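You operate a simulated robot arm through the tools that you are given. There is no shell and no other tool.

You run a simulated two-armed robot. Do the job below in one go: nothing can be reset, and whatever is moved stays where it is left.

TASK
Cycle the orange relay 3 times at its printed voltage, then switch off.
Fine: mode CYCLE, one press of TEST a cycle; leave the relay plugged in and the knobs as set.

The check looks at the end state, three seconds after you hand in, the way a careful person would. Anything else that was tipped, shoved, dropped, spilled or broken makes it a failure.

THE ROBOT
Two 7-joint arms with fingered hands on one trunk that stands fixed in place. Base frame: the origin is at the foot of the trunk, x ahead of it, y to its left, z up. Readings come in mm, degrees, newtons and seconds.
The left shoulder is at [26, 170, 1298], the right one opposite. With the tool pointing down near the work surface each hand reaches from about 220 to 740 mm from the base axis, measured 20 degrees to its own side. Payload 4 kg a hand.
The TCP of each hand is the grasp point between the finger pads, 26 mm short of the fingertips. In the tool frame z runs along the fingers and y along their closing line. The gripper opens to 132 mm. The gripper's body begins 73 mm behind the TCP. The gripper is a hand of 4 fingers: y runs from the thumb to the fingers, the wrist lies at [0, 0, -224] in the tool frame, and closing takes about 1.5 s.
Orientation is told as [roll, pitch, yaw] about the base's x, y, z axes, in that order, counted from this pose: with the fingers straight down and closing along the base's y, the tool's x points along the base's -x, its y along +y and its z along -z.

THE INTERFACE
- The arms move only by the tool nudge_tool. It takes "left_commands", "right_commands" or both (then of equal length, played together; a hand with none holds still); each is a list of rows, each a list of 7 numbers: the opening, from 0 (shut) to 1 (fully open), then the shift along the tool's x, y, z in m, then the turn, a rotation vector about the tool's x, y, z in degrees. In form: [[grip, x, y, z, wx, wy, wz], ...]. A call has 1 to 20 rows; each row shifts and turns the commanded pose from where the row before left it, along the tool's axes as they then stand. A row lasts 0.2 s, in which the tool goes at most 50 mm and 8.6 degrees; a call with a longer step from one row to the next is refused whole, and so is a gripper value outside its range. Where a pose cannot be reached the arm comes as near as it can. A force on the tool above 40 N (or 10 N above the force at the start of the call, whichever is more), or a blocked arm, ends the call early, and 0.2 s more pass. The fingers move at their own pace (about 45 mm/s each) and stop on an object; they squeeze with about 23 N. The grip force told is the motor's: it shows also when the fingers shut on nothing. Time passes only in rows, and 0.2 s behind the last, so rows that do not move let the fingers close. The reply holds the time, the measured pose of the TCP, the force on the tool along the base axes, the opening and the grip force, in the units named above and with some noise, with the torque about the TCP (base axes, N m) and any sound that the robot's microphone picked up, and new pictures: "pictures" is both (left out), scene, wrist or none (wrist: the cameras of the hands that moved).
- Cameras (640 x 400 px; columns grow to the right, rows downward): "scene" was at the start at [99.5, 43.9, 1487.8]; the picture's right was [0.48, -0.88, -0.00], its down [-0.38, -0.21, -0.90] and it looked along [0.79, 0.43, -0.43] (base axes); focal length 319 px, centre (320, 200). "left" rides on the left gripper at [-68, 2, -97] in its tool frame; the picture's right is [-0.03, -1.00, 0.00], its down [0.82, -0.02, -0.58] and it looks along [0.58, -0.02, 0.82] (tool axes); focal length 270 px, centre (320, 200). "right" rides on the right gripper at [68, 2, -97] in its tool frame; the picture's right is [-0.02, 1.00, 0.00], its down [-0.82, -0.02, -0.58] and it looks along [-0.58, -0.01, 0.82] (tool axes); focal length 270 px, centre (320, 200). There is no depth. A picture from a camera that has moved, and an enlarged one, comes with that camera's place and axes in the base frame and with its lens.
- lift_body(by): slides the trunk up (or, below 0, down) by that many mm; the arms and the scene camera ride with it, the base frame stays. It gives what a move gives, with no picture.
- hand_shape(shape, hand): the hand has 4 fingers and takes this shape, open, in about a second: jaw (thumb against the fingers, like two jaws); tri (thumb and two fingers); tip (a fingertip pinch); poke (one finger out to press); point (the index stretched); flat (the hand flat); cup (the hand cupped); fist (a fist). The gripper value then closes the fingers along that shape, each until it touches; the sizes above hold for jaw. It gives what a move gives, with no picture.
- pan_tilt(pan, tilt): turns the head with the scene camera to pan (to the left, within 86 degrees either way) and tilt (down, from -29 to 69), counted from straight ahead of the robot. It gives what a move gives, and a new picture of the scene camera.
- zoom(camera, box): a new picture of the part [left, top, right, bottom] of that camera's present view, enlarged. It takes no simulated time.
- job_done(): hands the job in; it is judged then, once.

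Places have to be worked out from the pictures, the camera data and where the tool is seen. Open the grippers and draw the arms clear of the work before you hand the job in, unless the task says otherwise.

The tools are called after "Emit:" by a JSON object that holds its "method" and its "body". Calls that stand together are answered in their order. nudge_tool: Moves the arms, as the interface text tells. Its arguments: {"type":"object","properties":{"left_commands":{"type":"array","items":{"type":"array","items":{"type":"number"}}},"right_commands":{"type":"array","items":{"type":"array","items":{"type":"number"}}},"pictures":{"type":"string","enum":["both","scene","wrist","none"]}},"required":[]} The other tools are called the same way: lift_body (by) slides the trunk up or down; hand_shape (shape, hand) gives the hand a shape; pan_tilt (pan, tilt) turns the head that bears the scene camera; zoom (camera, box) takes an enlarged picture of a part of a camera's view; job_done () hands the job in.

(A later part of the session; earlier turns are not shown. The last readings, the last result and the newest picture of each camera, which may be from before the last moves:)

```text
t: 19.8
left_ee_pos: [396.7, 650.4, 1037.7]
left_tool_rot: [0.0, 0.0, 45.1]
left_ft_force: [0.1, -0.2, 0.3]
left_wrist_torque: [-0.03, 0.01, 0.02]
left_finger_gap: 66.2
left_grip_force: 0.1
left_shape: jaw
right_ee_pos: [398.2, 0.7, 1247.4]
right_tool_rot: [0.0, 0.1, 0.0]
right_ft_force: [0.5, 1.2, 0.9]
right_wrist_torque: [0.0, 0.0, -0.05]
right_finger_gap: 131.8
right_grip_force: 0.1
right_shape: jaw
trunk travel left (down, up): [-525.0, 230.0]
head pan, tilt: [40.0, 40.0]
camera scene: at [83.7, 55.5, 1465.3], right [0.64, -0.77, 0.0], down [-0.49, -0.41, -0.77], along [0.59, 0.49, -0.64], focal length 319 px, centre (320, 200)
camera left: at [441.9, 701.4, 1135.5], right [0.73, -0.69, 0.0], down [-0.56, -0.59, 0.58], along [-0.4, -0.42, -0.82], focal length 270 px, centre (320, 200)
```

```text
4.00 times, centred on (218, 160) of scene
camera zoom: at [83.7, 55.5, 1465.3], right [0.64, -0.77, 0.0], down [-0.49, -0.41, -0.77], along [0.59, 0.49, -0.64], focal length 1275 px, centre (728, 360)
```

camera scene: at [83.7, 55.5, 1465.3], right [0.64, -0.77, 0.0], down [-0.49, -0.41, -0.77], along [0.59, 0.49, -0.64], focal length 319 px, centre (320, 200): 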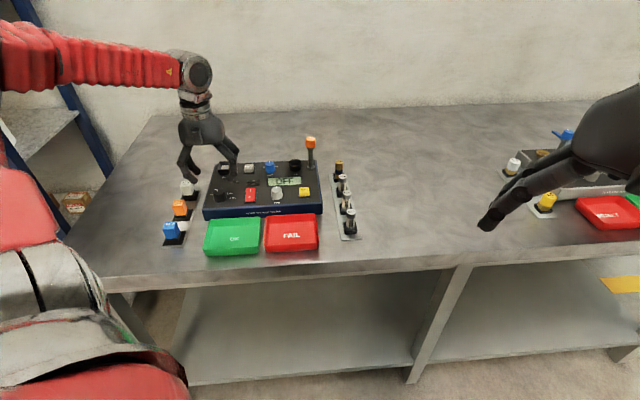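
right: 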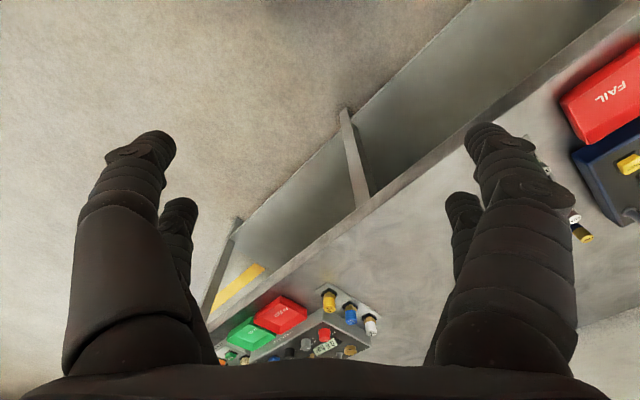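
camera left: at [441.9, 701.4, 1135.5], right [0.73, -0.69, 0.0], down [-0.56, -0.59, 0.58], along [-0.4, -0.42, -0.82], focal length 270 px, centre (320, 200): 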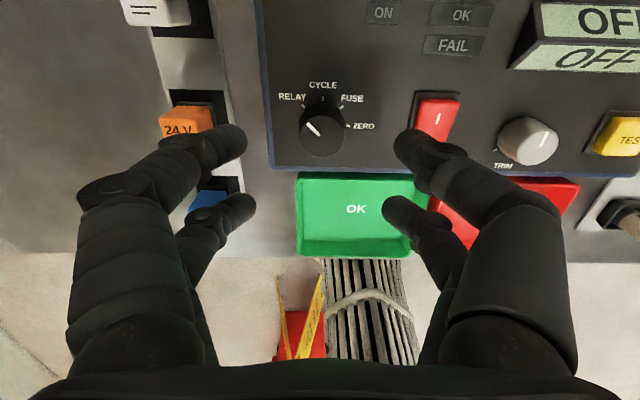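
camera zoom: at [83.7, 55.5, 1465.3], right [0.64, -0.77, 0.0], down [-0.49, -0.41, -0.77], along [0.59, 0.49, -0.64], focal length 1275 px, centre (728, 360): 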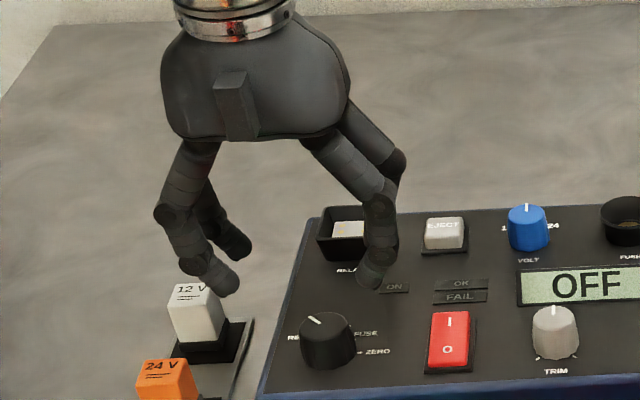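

The knob is centred to within about 1.5 mm and its top is at about z 967. I shift 1.5 mm to the panel's right and lower to TCP z≈978, so the fingertips stay about 6 mm above the panel.

Emit:
{"method": "nudge_tool", "body": {"left_commands": [[0.5, 0, -0.0015, 0.02, 0, 0, 0], [0.5, 0, 0, 0.02, 0, 0, 0], [0.5, 0, 0, 0.0195, 0, 0, 0], [0.5, 0, 0, 0, 0, 0, 0]], "pictures": "both"}}

Emit:
{"method": "zoom", "body": {"camera": "scene", "box": [170, 130, 266, 230]}}

```text
t: 20.8
left_ee_pos: [397.3, 650.4, 977.2]
left_tool_rot: [0.1, 0.0, 45.1]
left_ft_force: [-0.4, 0.6, -0.3]
left_wrist_torque: [0.01, 0.0, 0.0]
left_finger_gap: 66.6
left_grip_force: 0.0
left_shape: jaw
right_ee_pos: [399.0, 0.8, 1246.9]
right_tool_rot: [0.0, 0.1, 0.1]
right_ft_force: [0.4, -0.7, -1.3]
right_wrist_torque: [-0.01, 0.0, -0.01]
right_finger_gap: 132.2
right_grip_force: 0.1
right_shape: jaw
trunk travel left (down, up): [-525.0, 230.0]
head pan, tilt: [40.0, 40.0]
camera scene: at [83.6, 54.2, 1465.4], right [0.64, -0.77, 0.0], down [-0.49, -0.41, -0.77], along [0.59, 0.49, -0.64], focal length 319 px, centre (320, 200)
camera left: at [442.5, 700.6, 1076.1], right [0.73, -0.69, 0.0], down [-0.56, -0.59, 0.58], along [-0.4, -0.42, -0.82], focal length 270 px, centre (320, 200)
```

scene: 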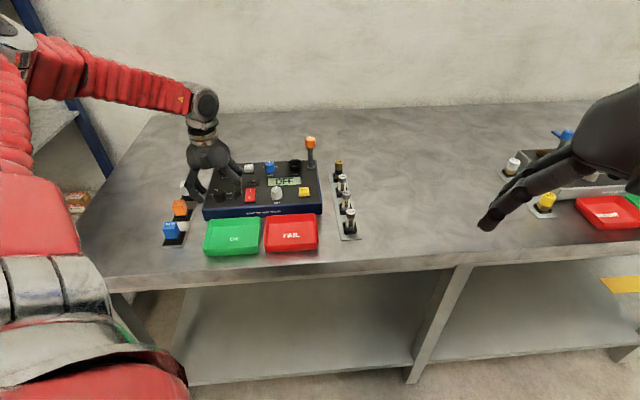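
left: 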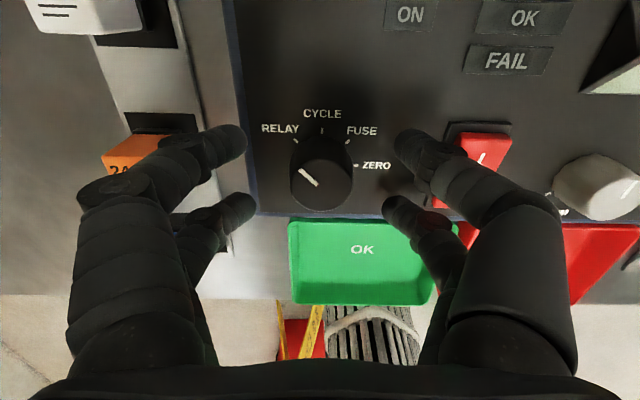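

```text
4.00 times, centred on (218, 180) of scene
camera zoom: at [83.6, 54.2, 1465.4], right [0.64, -0.77, 0.0], down [-0.49, -0.41, -0.77], along [0.59, 0.49, -0.64], focal length 1275 px, centre (728, 280)
```

zoom: 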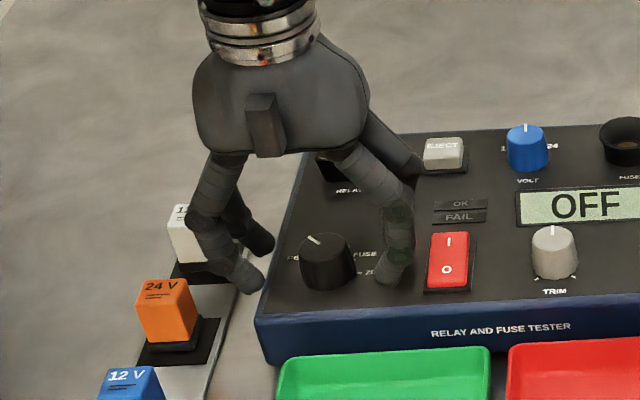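

The fingers straddle the knob with no contact force. I close on it.

Emit:
{"method": "nudge_tool", "body": {"left_commands": [[0.3, 0, 0, 0, 0, 0, 0], [0.15, 0, 0, 0, 0, 0, 0], [0, 0, 0, 0, 0, 0, 0], [0, 0, 0, 0, 0, 0, 0], [0, 0, 0, 0, 0, 0, 0], [0, 0, 0, 0, 0, 0, 0]], "pictures": "both"}}

Emit:
{"method": "zoom", "body": {"camera": "scene", "box": [170, 130, 266, 230]}}

```text
t: 22.1
left_ee_pos: [396.1, 648.6, 976.6]
left_tool_rot: [0.2, 0.1, 45.1]
left_ft_force: [-5.1, 1.6, -1.1]
left_wrist_torque: [-0.06, 0.22, -0.12]
left_finger_gap: 0.0
left_grip_force: 22.9
left_shape: jaw
right_ee_pos: [398.4, 0.7, 1246.5]
right_tool_rot: [0.0, 0.3, 0.1]
right_ft_force: [0.2, -0.2, 0.7]
right_wrist_torque: [0.04, 0.04, -0.03]
right_finger_gap: 131.7
right_grip_force: 0.1
right_shape: jaw
trunk travel left (down, up): [-525.0, 230.0]
head pan, tilt: [40.0, 40.0]
camera scene: at [83.3, 54.6, 1465.4], right [0.64, -0.77, 0.0], down [-0.49, -0.41, -0.77], along [0.59, 0.49, -0.64], focal length 319 px, centre (320, 200)
camera left: at [441.7, 701.1, 1075.5], right [0.73, -0.69, 0.0], down [-0.56, -0.59, 0.58], along [-0.4, -0.42, -0.82], focal length 270 px, centre (320, 200)
```

scene: 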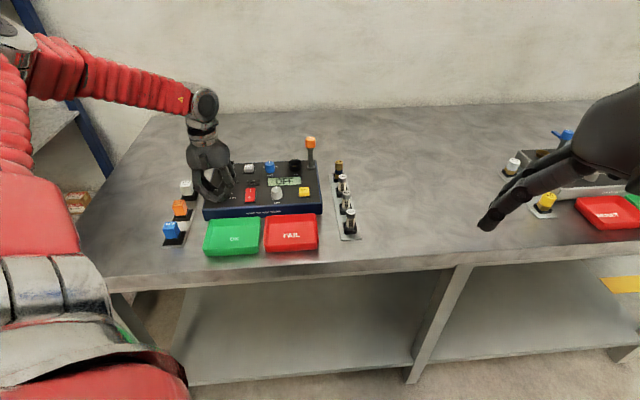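
left: 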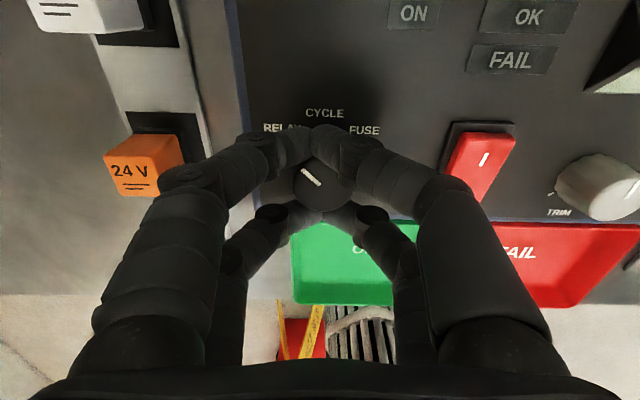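

```text
4.00 times, centred on (218, 180) of scene
camera zoom: at [83.3, 54.6, 1465.4], right [0.64, -0.77, 0.0], down [-0.49, -0.41, -0.77], along [0.59, 0.49, -0.64], focal length 1275 px, centre (728, 280)
```

zoom: 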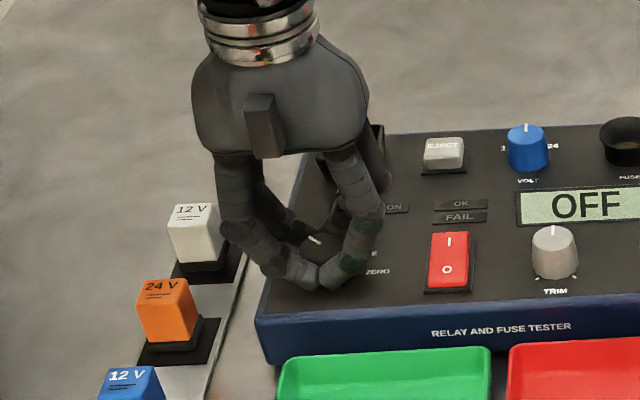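

The gap reads 0 and the two finger pairs closed in front of and behind the knob, so real contact follows the visible pairs at about ±20 mm along tool x. I zoom in to see the contact before reopening.

Emit:
{"method": "zoom", "body": {"camera": "left", "box": [230, 90, 420, 250]}}

Emit:
{"method": "zoom", "body": {"camera": "scene", "box": [195, 165, 243, 205]}}

```text
2.50 times, centred on (325, 170) of left
camera zoom: at [441.7, 701.1, 1075.5], right [0.73, -0.69, 0.0], down [-0.56, -0.59, 0.58], along [-0.4, -0.42, -0.82], focal length 676 px, centre (308, 275)
```

zoom: 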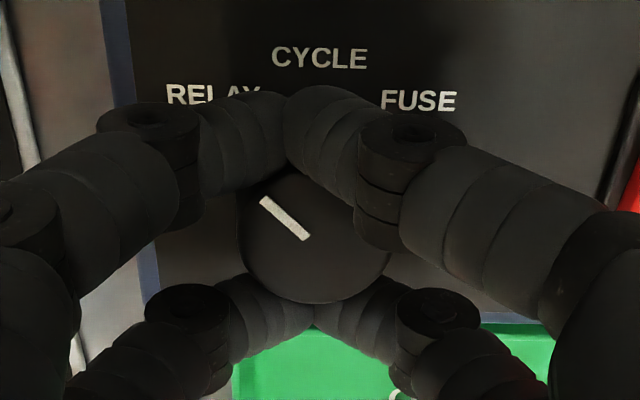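

```text
10.00 times, centred on (219, 185) of scene
camera zoom: at [83.3, 54.6, 1465.4], right [0.64, -0.77, 0.0], down [-0.49, -0.41, -0.77], along [0.59, 0.49, -0.64], focal length 3188 px, centre (1330, 350)
```

zoom: 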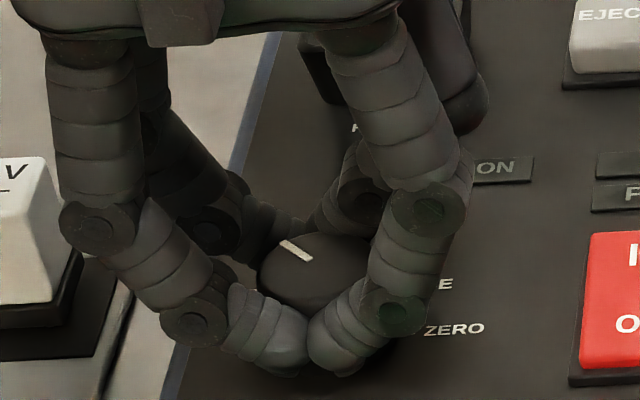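

The knob sits caged between the two pairs rather than pinched. I reopen and shift 20 mm towards the robot along tool x, so the camera-side pair lines up with the knob's centre.

Emit:
{"method": "nudge_tool", "body": {"left_commands": [[0.5, 0, 0, 0, 0, 0, 0], [0.5, 0, 0, 0, 0, 0, 0], [0.5, 0, 0, 0, 0, 0, 0], [0.5, 0, 0, 0, 0, 0, 0], [0.5, 0.01, 0, 0, 0, 0, 0], [0.5, 0.01, 0, 0, 0, 0, 0], [0.5, 0, 0, 0, 0, 0, 0]], "pictures": "both"}}

Emit:
{"method": "zoom", "body": {"camera": "left", "box": [220, 60, 420, 230]}}

Emit:
{"method": "zoom", "body": {"camera": "scene", "box": [185, 155, 249, 205]}}

```text
t: 23.8
left_ee_pos: [384.2, 632.7, 978.4]
left_tool_rot: [0.0, 0.0, 45.0]
left_ft_force: [0.3, -0.6, 0.5]
left_wrist_torque: [0.03, 0.02, 0.02]
left_finger_gap: 65.6
left_grip_force: 0.0
left_shape: jaw
right_ee_pos: [399.5, -0.1, 1247.1]
right_tool_rot: [-0.1, 0.1, 0.0]
right_ft_force: [0.0, 0.2, -0.7]
right_wrist_torque: [0.0, -0.01, 0.03]
right_finger_gap: 132.0
right_grip_force: 0.0
right_shape: jaw
trunk travel left (down, up): [-525.0, 230.0]
head pan, tilt: [40.0, 40.0]
camera scene: at [84.2, 54.5, 1465.4], right [0.64, -0.77, 0.0], down [-0.49, -0.41, -0.77], along [0.59, 0.49, -0.64], focal length 319 px, centre (320, 200)
camera left: at [429.9, 685.2, 1076.6], right [0.73, -0.69, 0.0], down [-0.56, -0.59, 0.58], along [-0.4, -0.42, -0.82], focal length 270 px, centre (320, 200)
```

scene: 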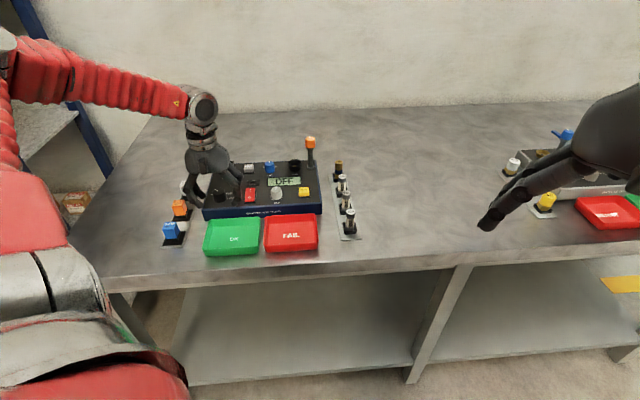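
left: 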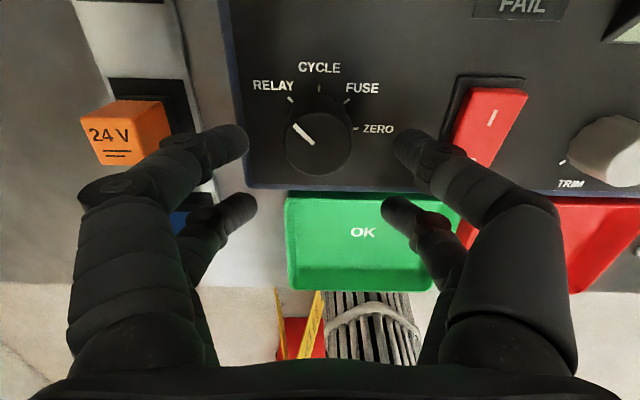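

```text
2.35 times, centred on (320, 145) of left
camera zoom: at [429.9, 685.2, 1076.6], right [0.73, -0.69, 0.0], down [-0.56, -0.59, 0.58], along [-0.4, -0.42, -0.82], focal length 636 px, centre (320, 329)
```

zoom: 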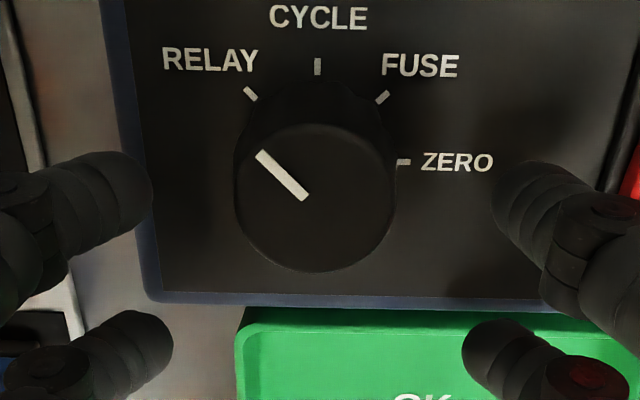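

```text
8.00 times, centred on (217, 180) of scene
camera zoom: at [84.2, 54.5, 1465.4], right [0.64, -0.77, 0.0], down [-0.49, -0.41, -0.77], along [0.59, 0.49, -0.64], focal length 2550 px, centre (1144, 360)
```

zoom: 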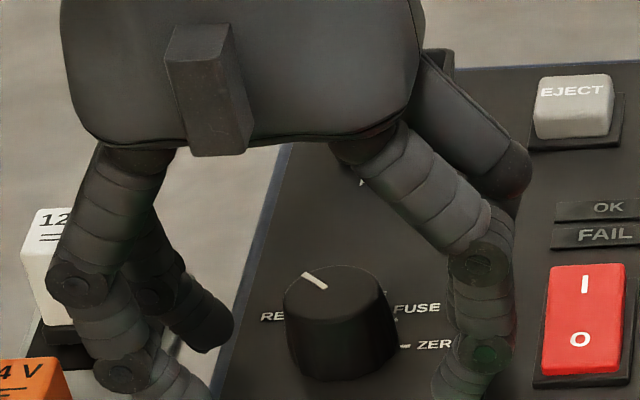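

The knob's centre now lies at tool x ≈ −20.6 mm and y ≈ +1, in line with the camera-side finger pair. I close on it.

Emit:
{"method": "nudge_tool", "body": {"left_commands": [[0.3, 0, 0, 0, 0, 0, 0], [0.15, 0, 0, 0, 0, 0, 0], [0, 0, 0, 0, 0, 0, 0], [0, 0, 0, 0, 0, 0, 0], [0, 0, 0, 0, 0, 0, 0], [0, 0, 0, 0, 0, 0, 0]], "pictures": "wrist"}}

Emit:
{"method": "zoom", "body": {"camera": "left", "box": [220, 60, 420, 230]}}

Emit:
{"method": "zoom", "body": {"camera": "scene", "box": [185, 155, 249, 205]}}

```text
t: 25.1
left_ee_pos: [383.2, 633.3, 978.9]
left_tool_rot: [0.0, 0.0, 44.9]
left_ft_force: [0.3, -0.5, -0.4]
left_wrist_torque: [-0.01, 0.02, -0.02]
left_finger_gap: 10.3
left_grip_force: 22.8
left_shape: jaw
right_ee_pos: [398.6, 0.9, 1248.1]
right_tool_rot: [-0.1, 0.1, 0.0]
right_ft_force: [0.8, 0.0, -0.1]
right_wrist_torque: [0.02, 0.03, 0.03]
right_finger_gap: 132.0
right_grip_force: 0.1
right_shape: jaw
trunk travel left (down, up): [-525.0, 230.0]
head pan, tilt: [40.0, 40.0]
camera left: at [429.7, 685.3, 1076.5], right [0.73, -0.69, 0.0], down [-0.56, -0.59, 0.58], along [-0.4, -0.42, -0.82], focal length 270 px, centre (320, 200)
```

left: 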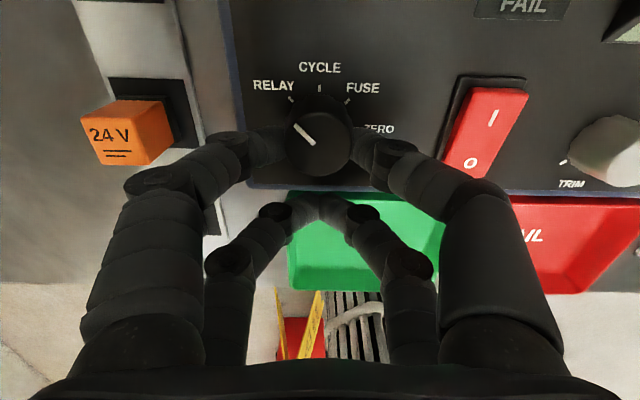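

```text
2.35 times, centred on (320, 145) of left
camera zoom: at [429.7, 685.3, 1076.5], right [0.73, -0.69, 0.0], down [-0.56, -0.59, 0.58], along [-0.4, -0.42, -0.82], focal length 636 px, centre (320, 329)
```

zoom: 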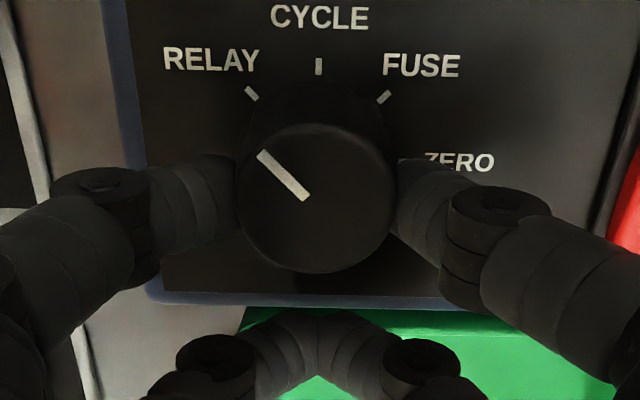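

```text
8.00 times, centred on (217, 180) of scene
camera zoom: at [84.1, 54.4, 1465.3], right [0.64, -0.77, 0.0], down [-0.49, -0.41, -0.77], along [0.59, 0.49, -0.64], focal length 2550 px, centre (1144, 360)
```

zoom: 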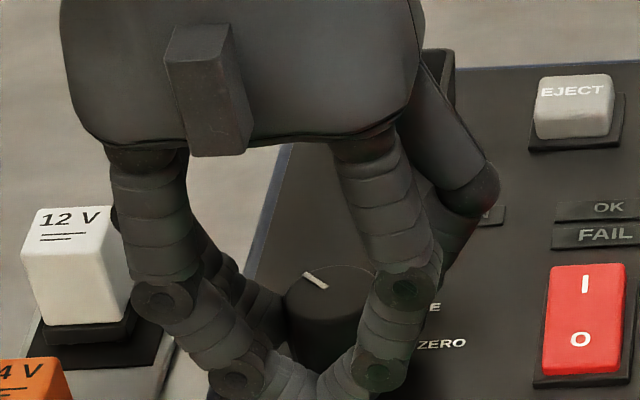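

The camera-side pair is pinching the knob squarely. I turn the tool 45° clockwise about the knob's axis to go from RELAY to CYCLE.

Emit:
{"method": "nudge_tool", "body": {"left_commands": [[0, -0.00018, 0.00269, 0, 0, 0, 7.5], [0, -0.00018, 0.00269, 0, 0, 0, 7.5], [0, -0.00018, 0.00269, 0, 0, 0, 7.5], [0, -0.00018, 0.00269, 0, 0, 0, 7.5], [0, -0.00018, 0.00269, 0, 0, 0, 7.5], [0, -0.00018, 0.00269, 0, 0, 0, 7.5], [0, 0, 0, 0, 0, 0, 0]], "pictures": "both"}}

Emit:
{"method": "zoom", "body": {"camera": "left", "box": [220, 60, 420, 230]}}

Emit:
{"method": "zoom", "body": {"camera": "scene", "box": [185, 155, 249, 205]}}

```text
t: 26.8
left_ee_pos: [376.5, 648.6, 979.7]
left_tool_rot: [0.1, 0.1, -0.1]
left_ft_force: [-0.6, -5.8, -6.7]
left_wrist_torque: [-0.17, 0.16, -0.11]
left_finger_gap: 10.4
left_grip_force: 22.9
left_shape: jaw
right_ee_pos: [398.8, -0.1, 1246.1]
right_tool_rot: [0.0, 0.2, 0.1]
right_ft_force: [0.0, 0.7, 0.4]
right_wrist_torque: [0.0, -0.01, -0.03]
right_finger_gap: 131.8
right_grip_force: 0.1
right_shape: jaw
trunk travel left (down, up): [-525.0, 230.0]
head pan, tilt: [40.0, 40.0]
camera scene: at [84.3, 54.4, 1465.3], right [0.64, -0.77, 0.0], down [-0.49, -0.41, -0.77], along [0.59, 0.49, -0.64], focal length 319 px, centre (320, 200)
camera left: at [444.3, 652.2, 1077.0], right [0.02, -1.0, 0.0], down [-0.82, -0.02, 0.58], along [-0.58, -0.01, -0.82], focal length 270 px, centre (320, 200)
```

scene: 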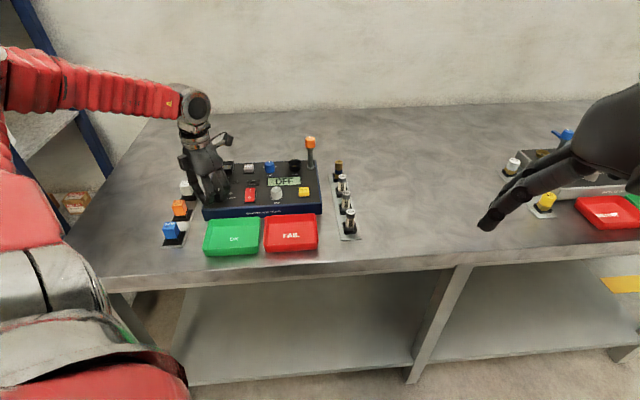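
left: 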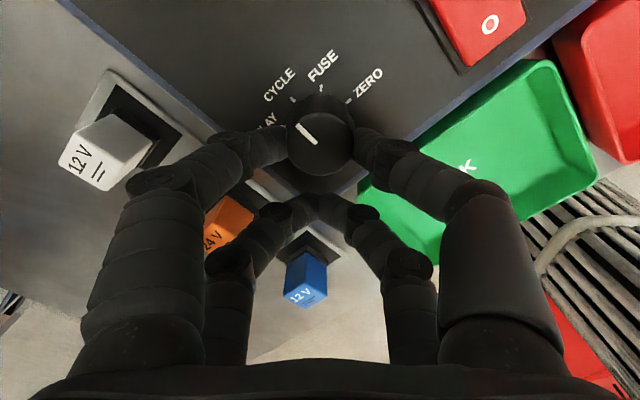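

```text
2.35 times, centred on (320, 145) of left
camera zoom: at [444.3, 652.2, 1077.0], right [0.02, -1.0, 0.0], down [-0.82, -0.02, 0.58], along [-0.58, -0.01, -0.82], focal length 636 px, centre (320, 329)
```

zoom: 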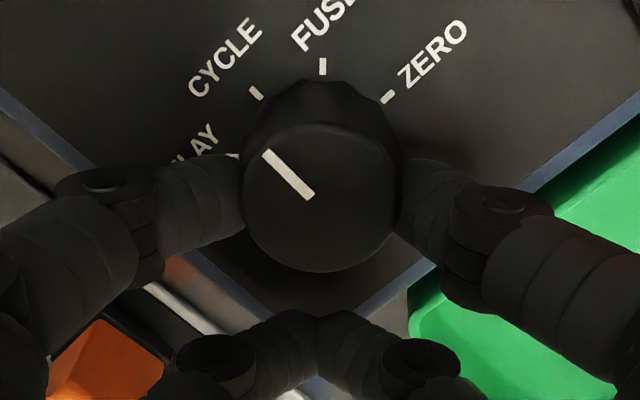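

```text
8.00 times, centred on (217, 180) of scene
camera zoom: at [84.3, 54.4, 1465.3], right [0.64, -0.77, 0.0], down [-0.49, -0.41, -0.77], along [0.59, 0.49, -0.64], focal length 2550 px, centre (1144, 360)
```

zoom: 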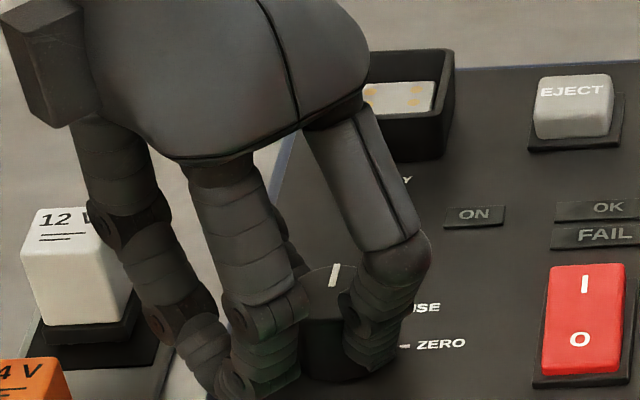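

The pointer is now at or very near CYCLE. I open the fingers to release the knob, rise 70 mm and check where it rests.

Emit:
{"method": "nudge_tool", "body": {"left_commands": [[0.4, 0, 0, 0, 0, 0, 0], [0.4, 0, 0, 0, 0, 0, 0], [0.4, 0, 0, 0, 0, 0, 0], [0.4, 0, 0, 0, 0, 0, 0], [0.4, 0, 0, -0.035, 0, 0, 0], [0.4, 0, 0, -0.035, 0, 0, 0]], "pictures": "both"}}

Emit:
{"method": "zoom", "body": {"camera": "left", "box": [260, 50, 380, 150]}}

Emit:
{"method": "zoom", "body": {"camera": "scene", "box": [185, 155, 249, 205]}}

```text
t: 28.1
left_ee_pos: [376.7, 646.8, 1050.0]
left_tool_rot: [0.1, 0.0, 0.1]
left_ft_force: [0.0, -0.4, 0.3]
left_wrist_torque: [-0.01, -0.03, -0.01]
left_finger_gap: 52.6
left_grip_force: 0.1
left_shape: jaw
right_ee_pos: [399.1, -1.0, 1247.6]
right_tool_rot: [0.0, 0.1, 0.0]
right_ft_force: [0.2, -0.1, -0.4]
right_wrist_torque: [0.02, 0.02, 0.0]
right_finger_gap: 132.0
right_grip_force: 0.1
right_shape: jaw
trunk travel left (down, up): [-525.0, 230.0]
head pan, tilt: [40.0, 40.0]
camera scene: at [83.8, 54.0, 1465.4], right [0.64, -0.77, 0.0], down [-0.49, -0.41, -0.77], along [0.59, 0.49, -0.64], focal length 319 px, centre (320, 200)
camera left: at [443.7, 650.8, 1148.1], right [0.03, -1.0, 0.0], down [-0.82, -0.02, 0.58], along [-0.58, -0.02, -0.82], focal length 270 px, centre (320, 200)
```

scene: 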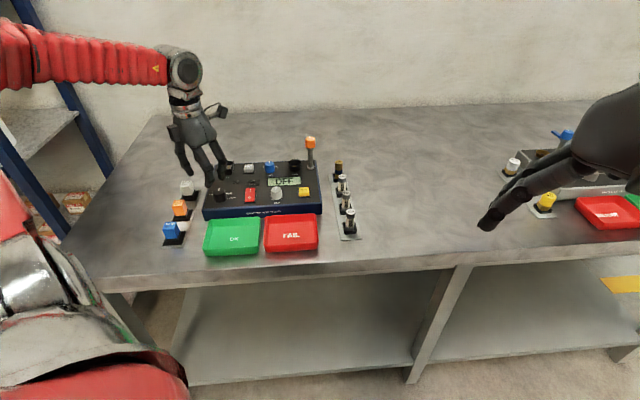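
left: 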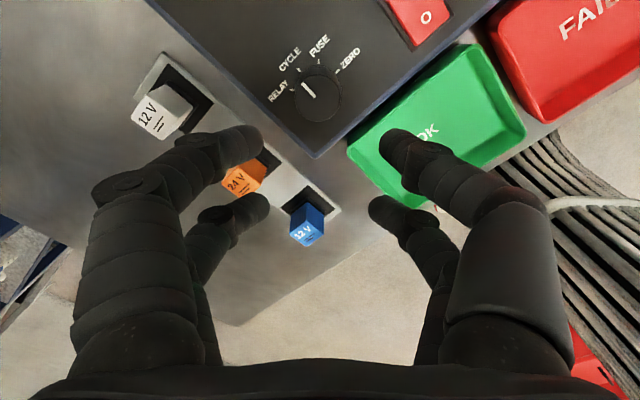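

```text
4.00 times, centred on (320, 100) of left
camera zoom: at [443.7, 650.8, 1148.1], right [0.03, -1.0, 0.0], down [-0.82, -0.02, 0.58], along [-0.58, -0.02, -0.82], focal length 1081 px, centre (320, 600)
```

zoom: 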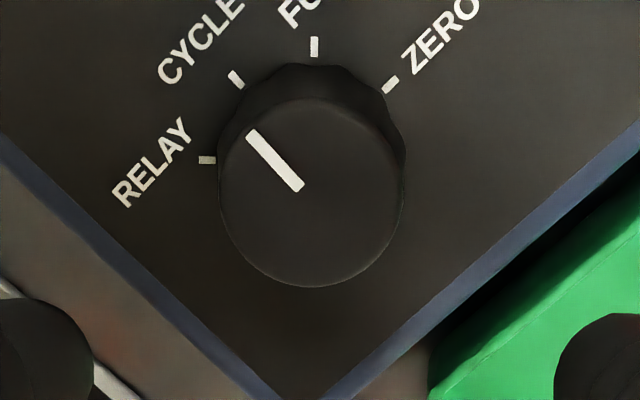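

```text
8.00 times, centred on (217, 180) of scene
camera zoom: at [83.8, 54.0, 1465.4], right [0.64, -0.77, 0.0], down [-0.49, -0.41, -0.77], along [0.59, 0.49, -0.64], focal length 2550 px, centre (1144, 360)
```

zoom: 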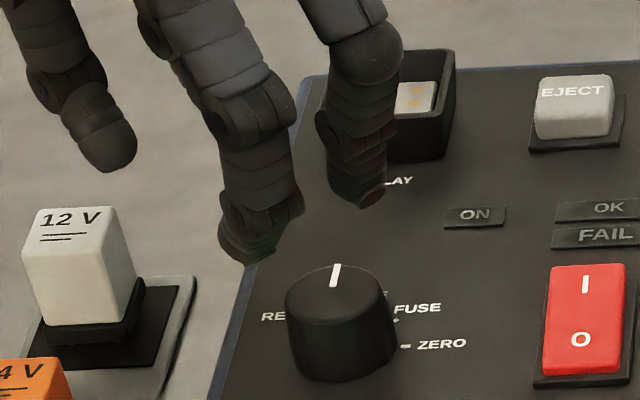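

Mode is on CYCLE. Before picking the relay I test, with the empty hand in the air, whether the vertical tool at yaw 45 can reach above the relay socket.

Emit:
{"method": "nudge_tool", "body": {"left_commands": [[0.4, 0, 0, -0.03, 0, 0, -7.5], [0.4, 0, 0, 0, 0, 0, -7.5], [0.4, 0, 0, 0, 0, 0, -7.5], [0.4, 0, 0, 0, 0, 0, -7.5], [0.4, 0, 0, 0, 0, 0, -7.5], [0.4, 0, 0, 0, 0, 0, -7.5], [0.4, -0.039, -0.004, 0, 0, 0, 0], [0.4, -0.039, -0.004, 0, 0, 0, 0], [0.4, -0.039, -0.004, 0, 0, 0, 0], [0.4, 0, 0, 0, 0, 0, 0]], "pictures": "both"}}

Emit:
{"method": "zoom", "body": {"camera": "left", "box": [230, 30, 410, 180]}}

```text
t: 30.4
left_ee_pos: [469.5, 725.5, 1083.7]
left_tool_rot: [-0.1, 0.0, 45.0]
left_ft_force: [-0.1, 0.2, 0.4]
left_wrist_torque: [0.01, -0.02, -0.02]
left_finger_gap: 52.4
left_grip_force: 0.0
left_shape: jaw
right_ee_pos: [397.7, 1.0, 1246.7]
right_tool_rot: [0.0, 0.0, 0.1]
right_ft_force: [-0.2, -0.1, 0.5]
right_wrist_torque: [-0.01, -0.03, 0.01]
right_finger_gap: 131.9
right_grip_force: 0.0
right_shape: jaw
trunk travel left (down, up): [-525.0, 230.0]
head pan, tilt: [40.0, 40.0]
camera scene: at [82.4, 54.0, 1465.5], right [0.64, -0.77, 0.0], down [-0.49, -0.41, -0.77], along [0.59, 0.49, -0.64], focal length 319 px, centre (320, 200)
camera left: at [515.2, 776.3, 1180.5], right [0.72, -0.69, 0.0], down [-0.56, -0.59, 0.58], along [-0.4, -0.42, -0.82], focal length 270 px, centre (320, 200)
```

scene: 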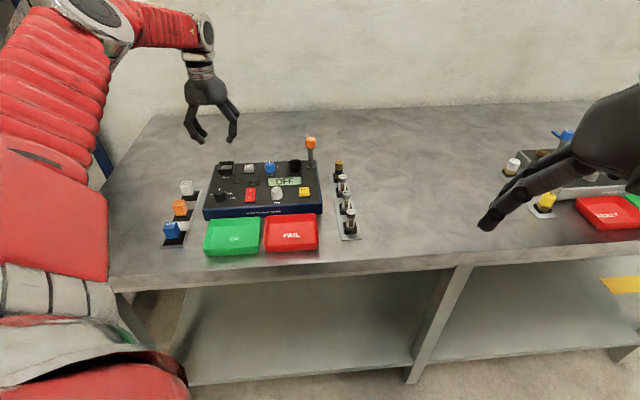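
left: 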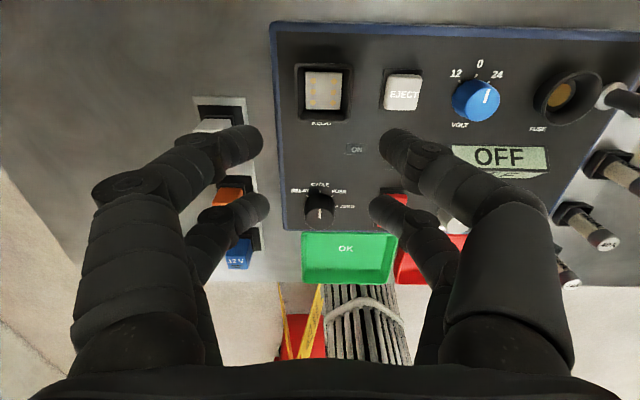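

```text
2.67 times, centred on (320, 105) of left
camera zoom: at [515.2, 776.3, 1180.5], right [0.72, -0.69, 0.0], down [-0.56, -0.59, 0.58], along [-0.4, -0.42, -0.82], focal length 721 px, centre (320, 453)
```

zoom: 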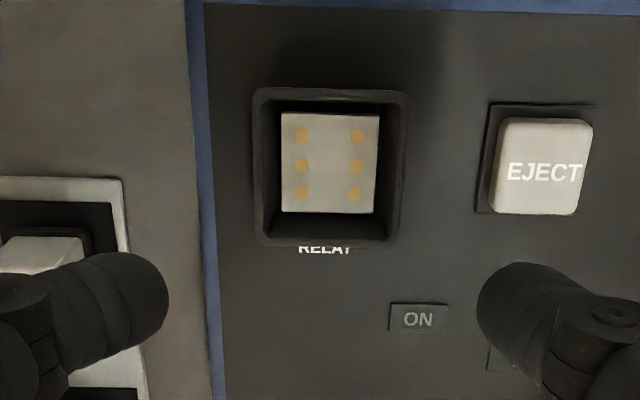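

The vertical tool reaches the socket without trouble, and this view confirms its centre at about (482,735). Now I move above the orange relay, with the camera-side finger pair over it (TCP ≈ (303.7,701.2)).

Emit:
{"method": "nudge_tool", "body": {"left_commands": [[0.4, 0.0336, 0.025, 0, 0, 0, 0], [0.4, 0.0336, 0.025, 0, 0, 0, 0], [0.4, 0.0336, 0.025, 0, 0, 0, 0], [0.4, 0.0336, 0.0251, 0, 0, 0, 0], [0.4, 0, 0, 0.04, 0, 0, 0], [0.4, 0, 0, 0, 0, 0, 0]], "pictures": "both"}}

Emit:
{"method": "zoom", "body": {"camera": "left", "box": [230, 50, 410, 200]}}

Emit:
{"method": "zoom", "body": {"camera": "scene", "box": [130, 120, 226, 230]}}

```text
t: 31.8
left_ee_pos: [299.0, 699.7, 1041.4]
left_tool_rot: [0.1, 0.0, 45.1]
left_ft_force: [0.0, 0.7, 0.2]
left_wrist_torque: [0.02, -0.03, -0.01]
left_finger_gap: 52.5
left_grip_force: 0.0
left_shape: jaw
right_ee_pos: [397.3, -1.7, 1246.7]
right_tool_rot: [0.1, 0.0, -0.1]
right_ft_force: [0.0, 0.2, 0.1]
right_wrist_torque: [0.03, 0.01, -0.01]
right_finger_gap: 131.8
right_grip_force: 0.1
right_shape: jaw
trunk travel left (down, up): [-525.0, 230.0]
head pan, tilt: [40.0, 40.0]
camera scene: at [82.6, 52.4, 1465.6], right [0.64, -0.77, 0.0], down [-0.49, -0.41, -0.77], along [0.59, 0.49, -0.64], focal length 319 px, centre (320, 200)
camera left: at [345.1, 750.2, 1140.7], right [0.72, -0.69, 0.0], down [-0.56, -0.59, 0.58], along [-0.4, -0.42, -0.82], focal length 270 px, centre (320, 200)
```

scene: 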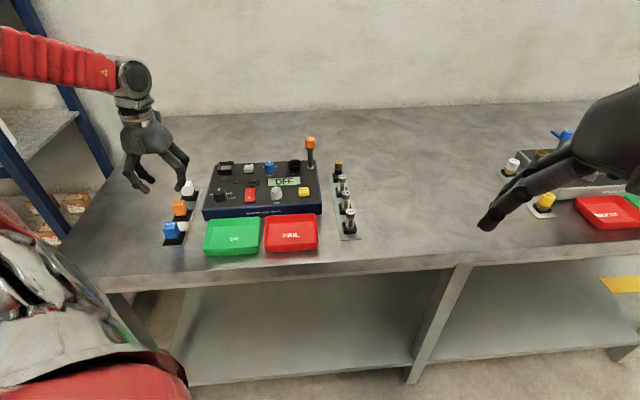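
left: 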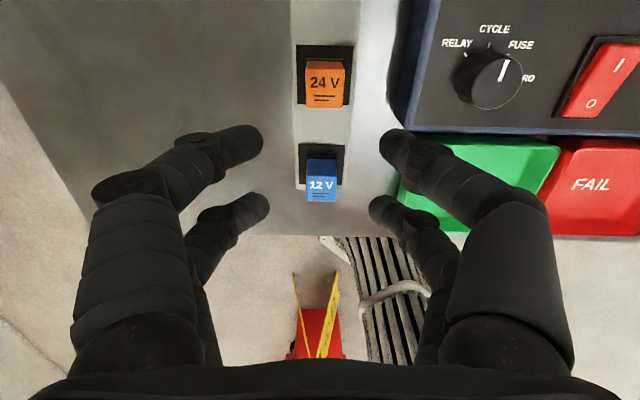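

```text
2.67 times, centred on (320, 125) of left
camera zoom: at [345.1, 750.2, 1140.7], right [0.72, -0.69, 0.0], down [-0.56, -0.59, 0.58], along [-0.4, -0.42, -0.82], focal length 721 px, centre (320, 400)
```

zoom: 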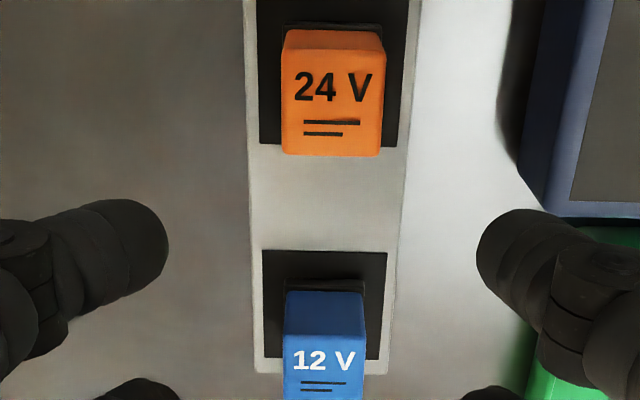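

```text
3.64 times, centred on (178, 175) of scene
camera zoom: at [82.6, 52.4, 1465.6], right [0.64, -0.77, 0.0], down [-0.49, -0.41, -0.77], along [0.59, 0.49, -0.64], focal length 1159 px, centre (836, 291)
```

zoom: 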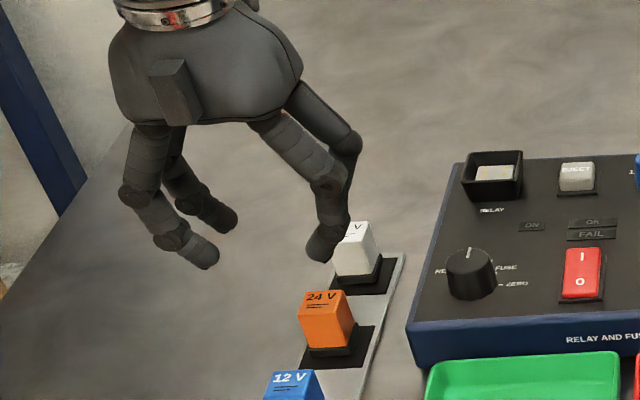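

The orange relay is at tool offset (−24, −2.4), so I need only a few mm of correction. I zoom in to measure its body height above the rack before choosing a grip height.

Emit:
{"method": "zoom", "body": {"camera": "scene", "box": [161, 190, 201, 220]}}

Emit:
{"method": "zoom", "body": {"camera": "left", "box": [285, 30, 365, 120]}}

```text
13.33 times, centred on (181, 205) of scene
camera zoom: at [82.6, 52.4, 1465.6], right [0.64, -0.77, 0.0], down [-0.49, -0.41, -0.77], along [0.59, 0.49, -0.64], focal length 4250 px, centre (2173, 133)
```

zoom: 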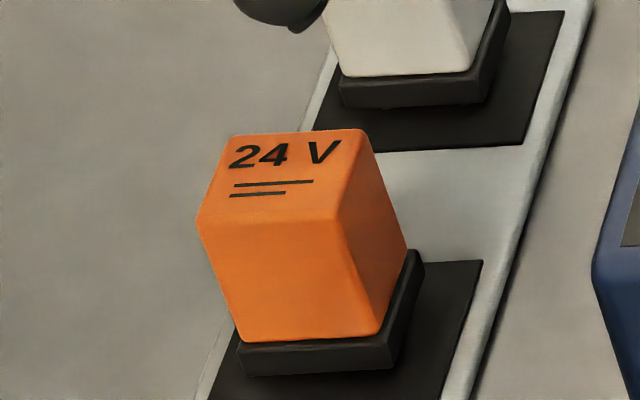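

```text
4.44 times, centred on (325, 75) of left
camera zoom: at [345.1, 750.2, 1140.7], right [0.72, -0.69, 0.0], down [-0.56, -0.59, 0.58], along [-0.4, -0.42, -0.82], focal length 1201 px, centre (298, 756)
```

zoom: 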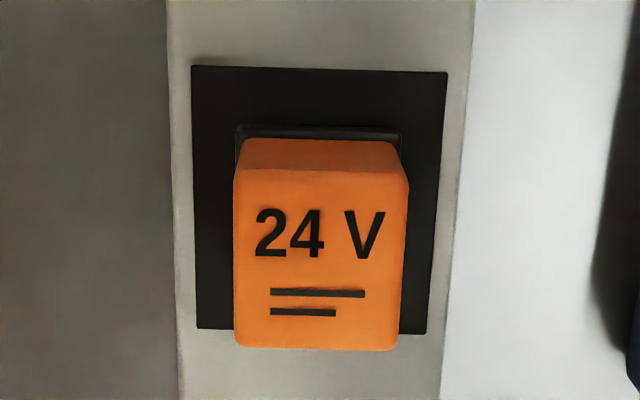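

The relay is a 26 mm orange body about 29 mm tall on a 29 mm base, with its top at about 946. I align the fingers over it, lower 60 mm and check before the final descent.

Emit:
{"method": "nudge_tool", "body": {"left_commands": [[0.4, -0.004, -0.0025, 0, 0, 0, 0], [0.4, 0, 0, 0.02, 0, 0, 0], [0.4, 0, 0, 0.02, 0, 0, 0], [0.4, 0, 0, 0.02, 0, 0, 0], [0.4, 0, 0, 0, 0, 0, 0]], "pictures": "wrist"}}

Emit:
{"method": "zoom", "body": {"camera": "left", "box": [220, 50, 420, 210]}}

Emit:
{"method": "zoom", "body": {"camera": "scene", "box": [140, 150, 220, 230]}}

```text
t: 33.0
left_ee_pos: [306.0, 700.1, 978.1]
left_tool_rot: [0.0, 0.1, 44.9]
left_ft_force: [0.3, -1.2, 0.2]
left_wrist_torque: [0.03, 0.02, 0.03]
left_finger_gap: 52.4
left_grip_force: 0.0
left_shape: jaw
right_ee_pos: [397.4, -0.0, 1247.9]
right_tool_rot: [0.0, 0.1, 0.0]
right_ft_force: [0.1, 0.4, 0.3]
right_wrist_torque: [0.0, -0.01, 0.01]
right_finger_gap: 131.9
right_grip_force: 0.1
right_shape: jaw
trunk travel left (down, up): [-525.0, 230.0]
head pan, tilt: [40.0, 40.0]
camera left: at [351.4, 751.3, 1077.1], right [0.73, -0.69, 0.0], down [-0.56, -0.59, 0.58], along [-0.4, -0.42, -0.82], focal length 270 px, centre (320, 200)
```

left: 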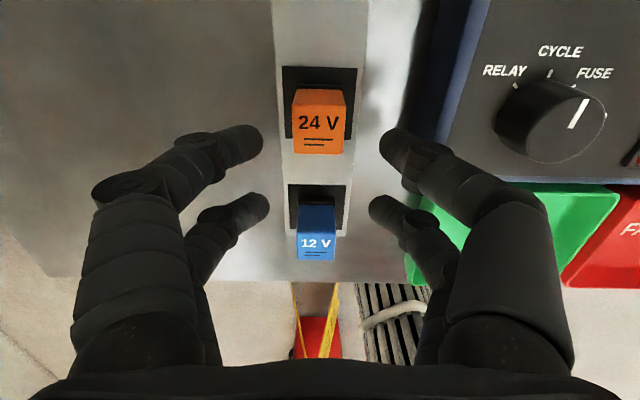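

```text
2.50 times, centred on (320, 130) of left
camera zoom: at [351.4, 751.3, 1077.1], right [0.73, -0.69, 0.0], down [-0.56, -0.59, 0.58], along [-0.4, -0.42, -0.82], focal length 676 px, centre (320, 375)
```

zoom: 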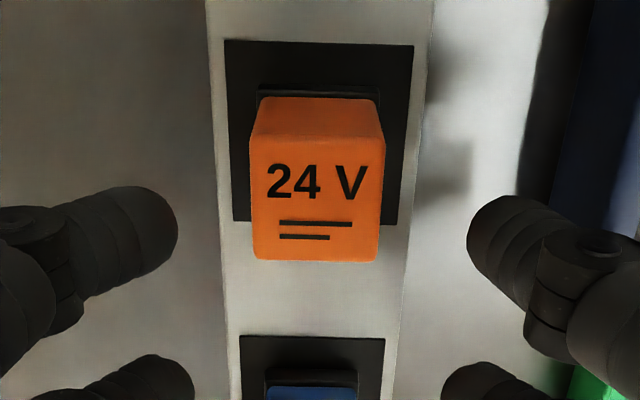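

```text
5.00 times, centred on (180, 190) of scene
camera zoom: at [83.9, 54.0, 1465.4], right [0.64, -0.77, 0.0], down [-0.49, -0.41, -0.77], along [0.59, 0.49, -0.64], focal length 1594 px, centre (1020, 250)
```

zoom: 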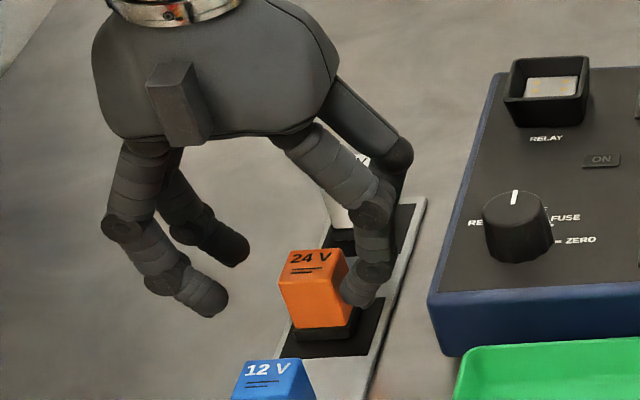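

The relay is now centred between the camera-side fingers to about 1.5 mm. I correct that, lower the final 32 mm and look again.

Emit:
{"method": "nudge_tool", "body": {"left_commands": [[0.4, 0, 0.0014, 0.008, 0, 0, 0], [0.4, 0, 0, 0.012, 0, 0, 0], [0.4, 0, 0, 0.012, 0, 0, 0], [0.4, 0, 0, 0, 0, 0, 0]], "pictures": "wrist"}}

Emit:
{"method": "zoom", "body": {"camera": "left", "box": [220, 70, 420, 230]}}

Emit:
{"method": "zoom", "body": {"camera": "scene", "box": [140, 150, 220, 230]}}

```text
t: 34.0
left_ee_pos: [305.8, 701.2, 945.7]
left_tool_rot: [0.0, -0.1, 44.9]
left_ft_force: [-0.1, -0.7, 0.6]
left_wrist_torque: [-0.03, 0.03, -0.04]
left_finger_gap: 52.6
left_grip_force: 0.0
left_shape: jaw
right_ee_pos: [398.3, 0.4, 1246.6]
right_tool_rot: [0.0, 0.1, -0.1]
right_ft_force: [0.1, -0.1, -0.3]
right_wrist_torque: [-0.01, 0.0, 0.02]
right_finger_gap: 132.0
right_grip_force: 0.0
right_shape: jaw
trunk travel left (down, up): [-525.0, 230.0]
head pan, tilt: [40.0, 40.0]
camera left: at [351.8, 752.6, 1044.9], right [0.73, -0.69, 0.0], down [-0.56, -0.59, 0.58], along [-0.4, -0.42, -0.82], focal length 270 px, centre (320, 200)
```

left: 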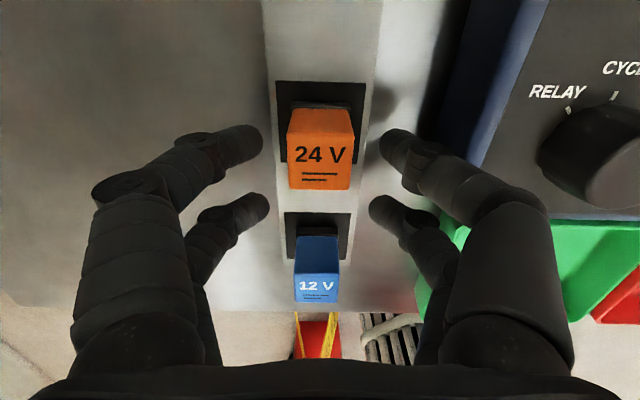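

```text
2.50 times, centred on (320, 150) of left
camera zoom: at [351.8, 752.6, 1044.9], right [0.73, -0.69, 0.0], down [-0.56, -0.59, 0.58], along [-0.4, -0.42, -0.82], focal length 676 px, centre (320, 325)
```

zoom: 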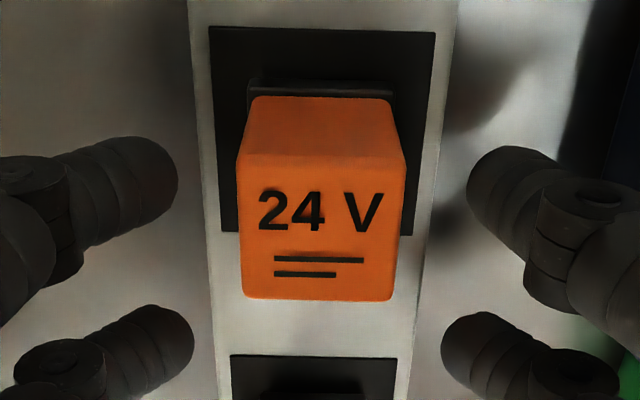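

```text
5.00 times, centred on (180, 190) of scene
camera zoom: at [83.8, 54.2, 1465.4], right [0.64, -0.77, 0.0], down [-0.49, -0.41, -0.77], along [0.59, 0.49, -0.64], focal length 1594 px, centre (1020, 250)
```

zoom: 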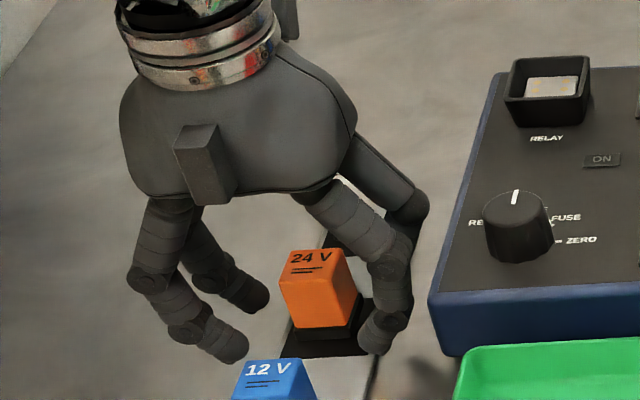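

The fingertips are at mid-height on the orange body and the relay is centred. I close on it.

Emit:
{"method": "nudge_tool", "body": {"left_commands": [[0.3, 0, 0, 0, 0, 0, 0], [0.2, 0, 0, 0, 0, 0, 0], [0.1, 0, 0, 0, 0, 0, 0], [0, 0, 0, 0, 0, 0, 0], [0, 0, 0, 0, 0, 0, 0], [0, 0, 0, 0, 0, 0, 0], [0, 0, 0, 0, 0, 0, 0]], "pictures": "wrist"}}

Emit:
{"method": "zoom", "body": {"camera": "left", "box": [220, 70, 420, 230]}}

Emit:
{"method": "zoom", "body": {"camera": "scene", "box": [140, 150, 220, 230]}}

```text
t: 35.5
left_ee_pos: [305.7, 700.7, 946.4]
left_tool_rot: [0.0, 0.0, 45.1]
left_ft_force: [0.2, -0.6, -0.3]
left_wrist_torque: [-0.01, 0.01, -0.01]
left_finger_gap: 9.2
left_grip_force: 22.9
left_shape: jaw
right_ee_pos: [398.6, 0.8, 1246.2]
right_tool_rot: [0.0, 0.1, -0.1]
right_ft_force: [1.1, 0.4, 0.8]
right_wrist_torque: [-0.02, -0.04, 0.05]
right_finger_gap: 132.3
right_grip_force: 0.0
right_shape: jaw
trunk travel left (down, up): [-525.0, 230.0]
head pan, tilt: [40.0, 40.0]
camera left: at [351.8, 752.7, 1044.8], right [0.73, -0.69, 0.0], down [-0.56, -0.59, 0.58], along [-0.4, -0.42, -0.82], focal length 270 px, centre (320, 200)
```

left: 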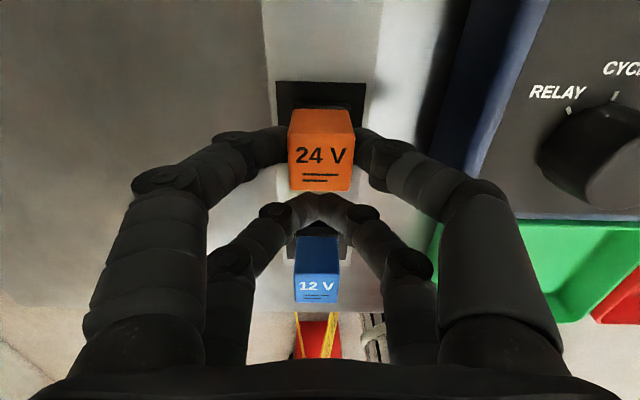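

```text
2.50 times, centred on (320, 150) of left
camera zoom: at [351.8, 752.7, 1044.8], right [0.73, -0.69, 0.0], down [-0.56, -0.59, 0.58], along [-0.4, -0.42, -0.82], focal length 676 px, centre (320, 325)
```

zoom: 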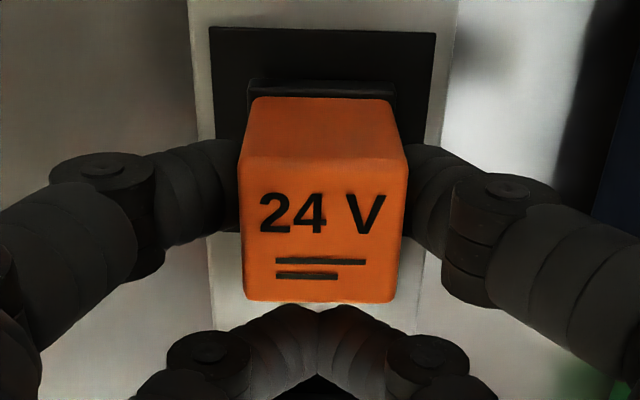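

```text
5.00 times, centred on (180, 190) of scene
camera zoom: at [84.0, 54.5, 1465.4], right [0.64, -0.77, 0.0], down [-0.49, -0.41, -0.77], along [0.59, 0.49, -0.64], focal length 1594 px, centre (1020, 250)
```

zoom: 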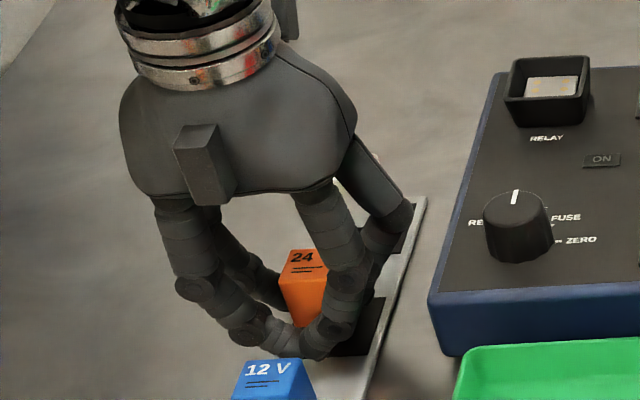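

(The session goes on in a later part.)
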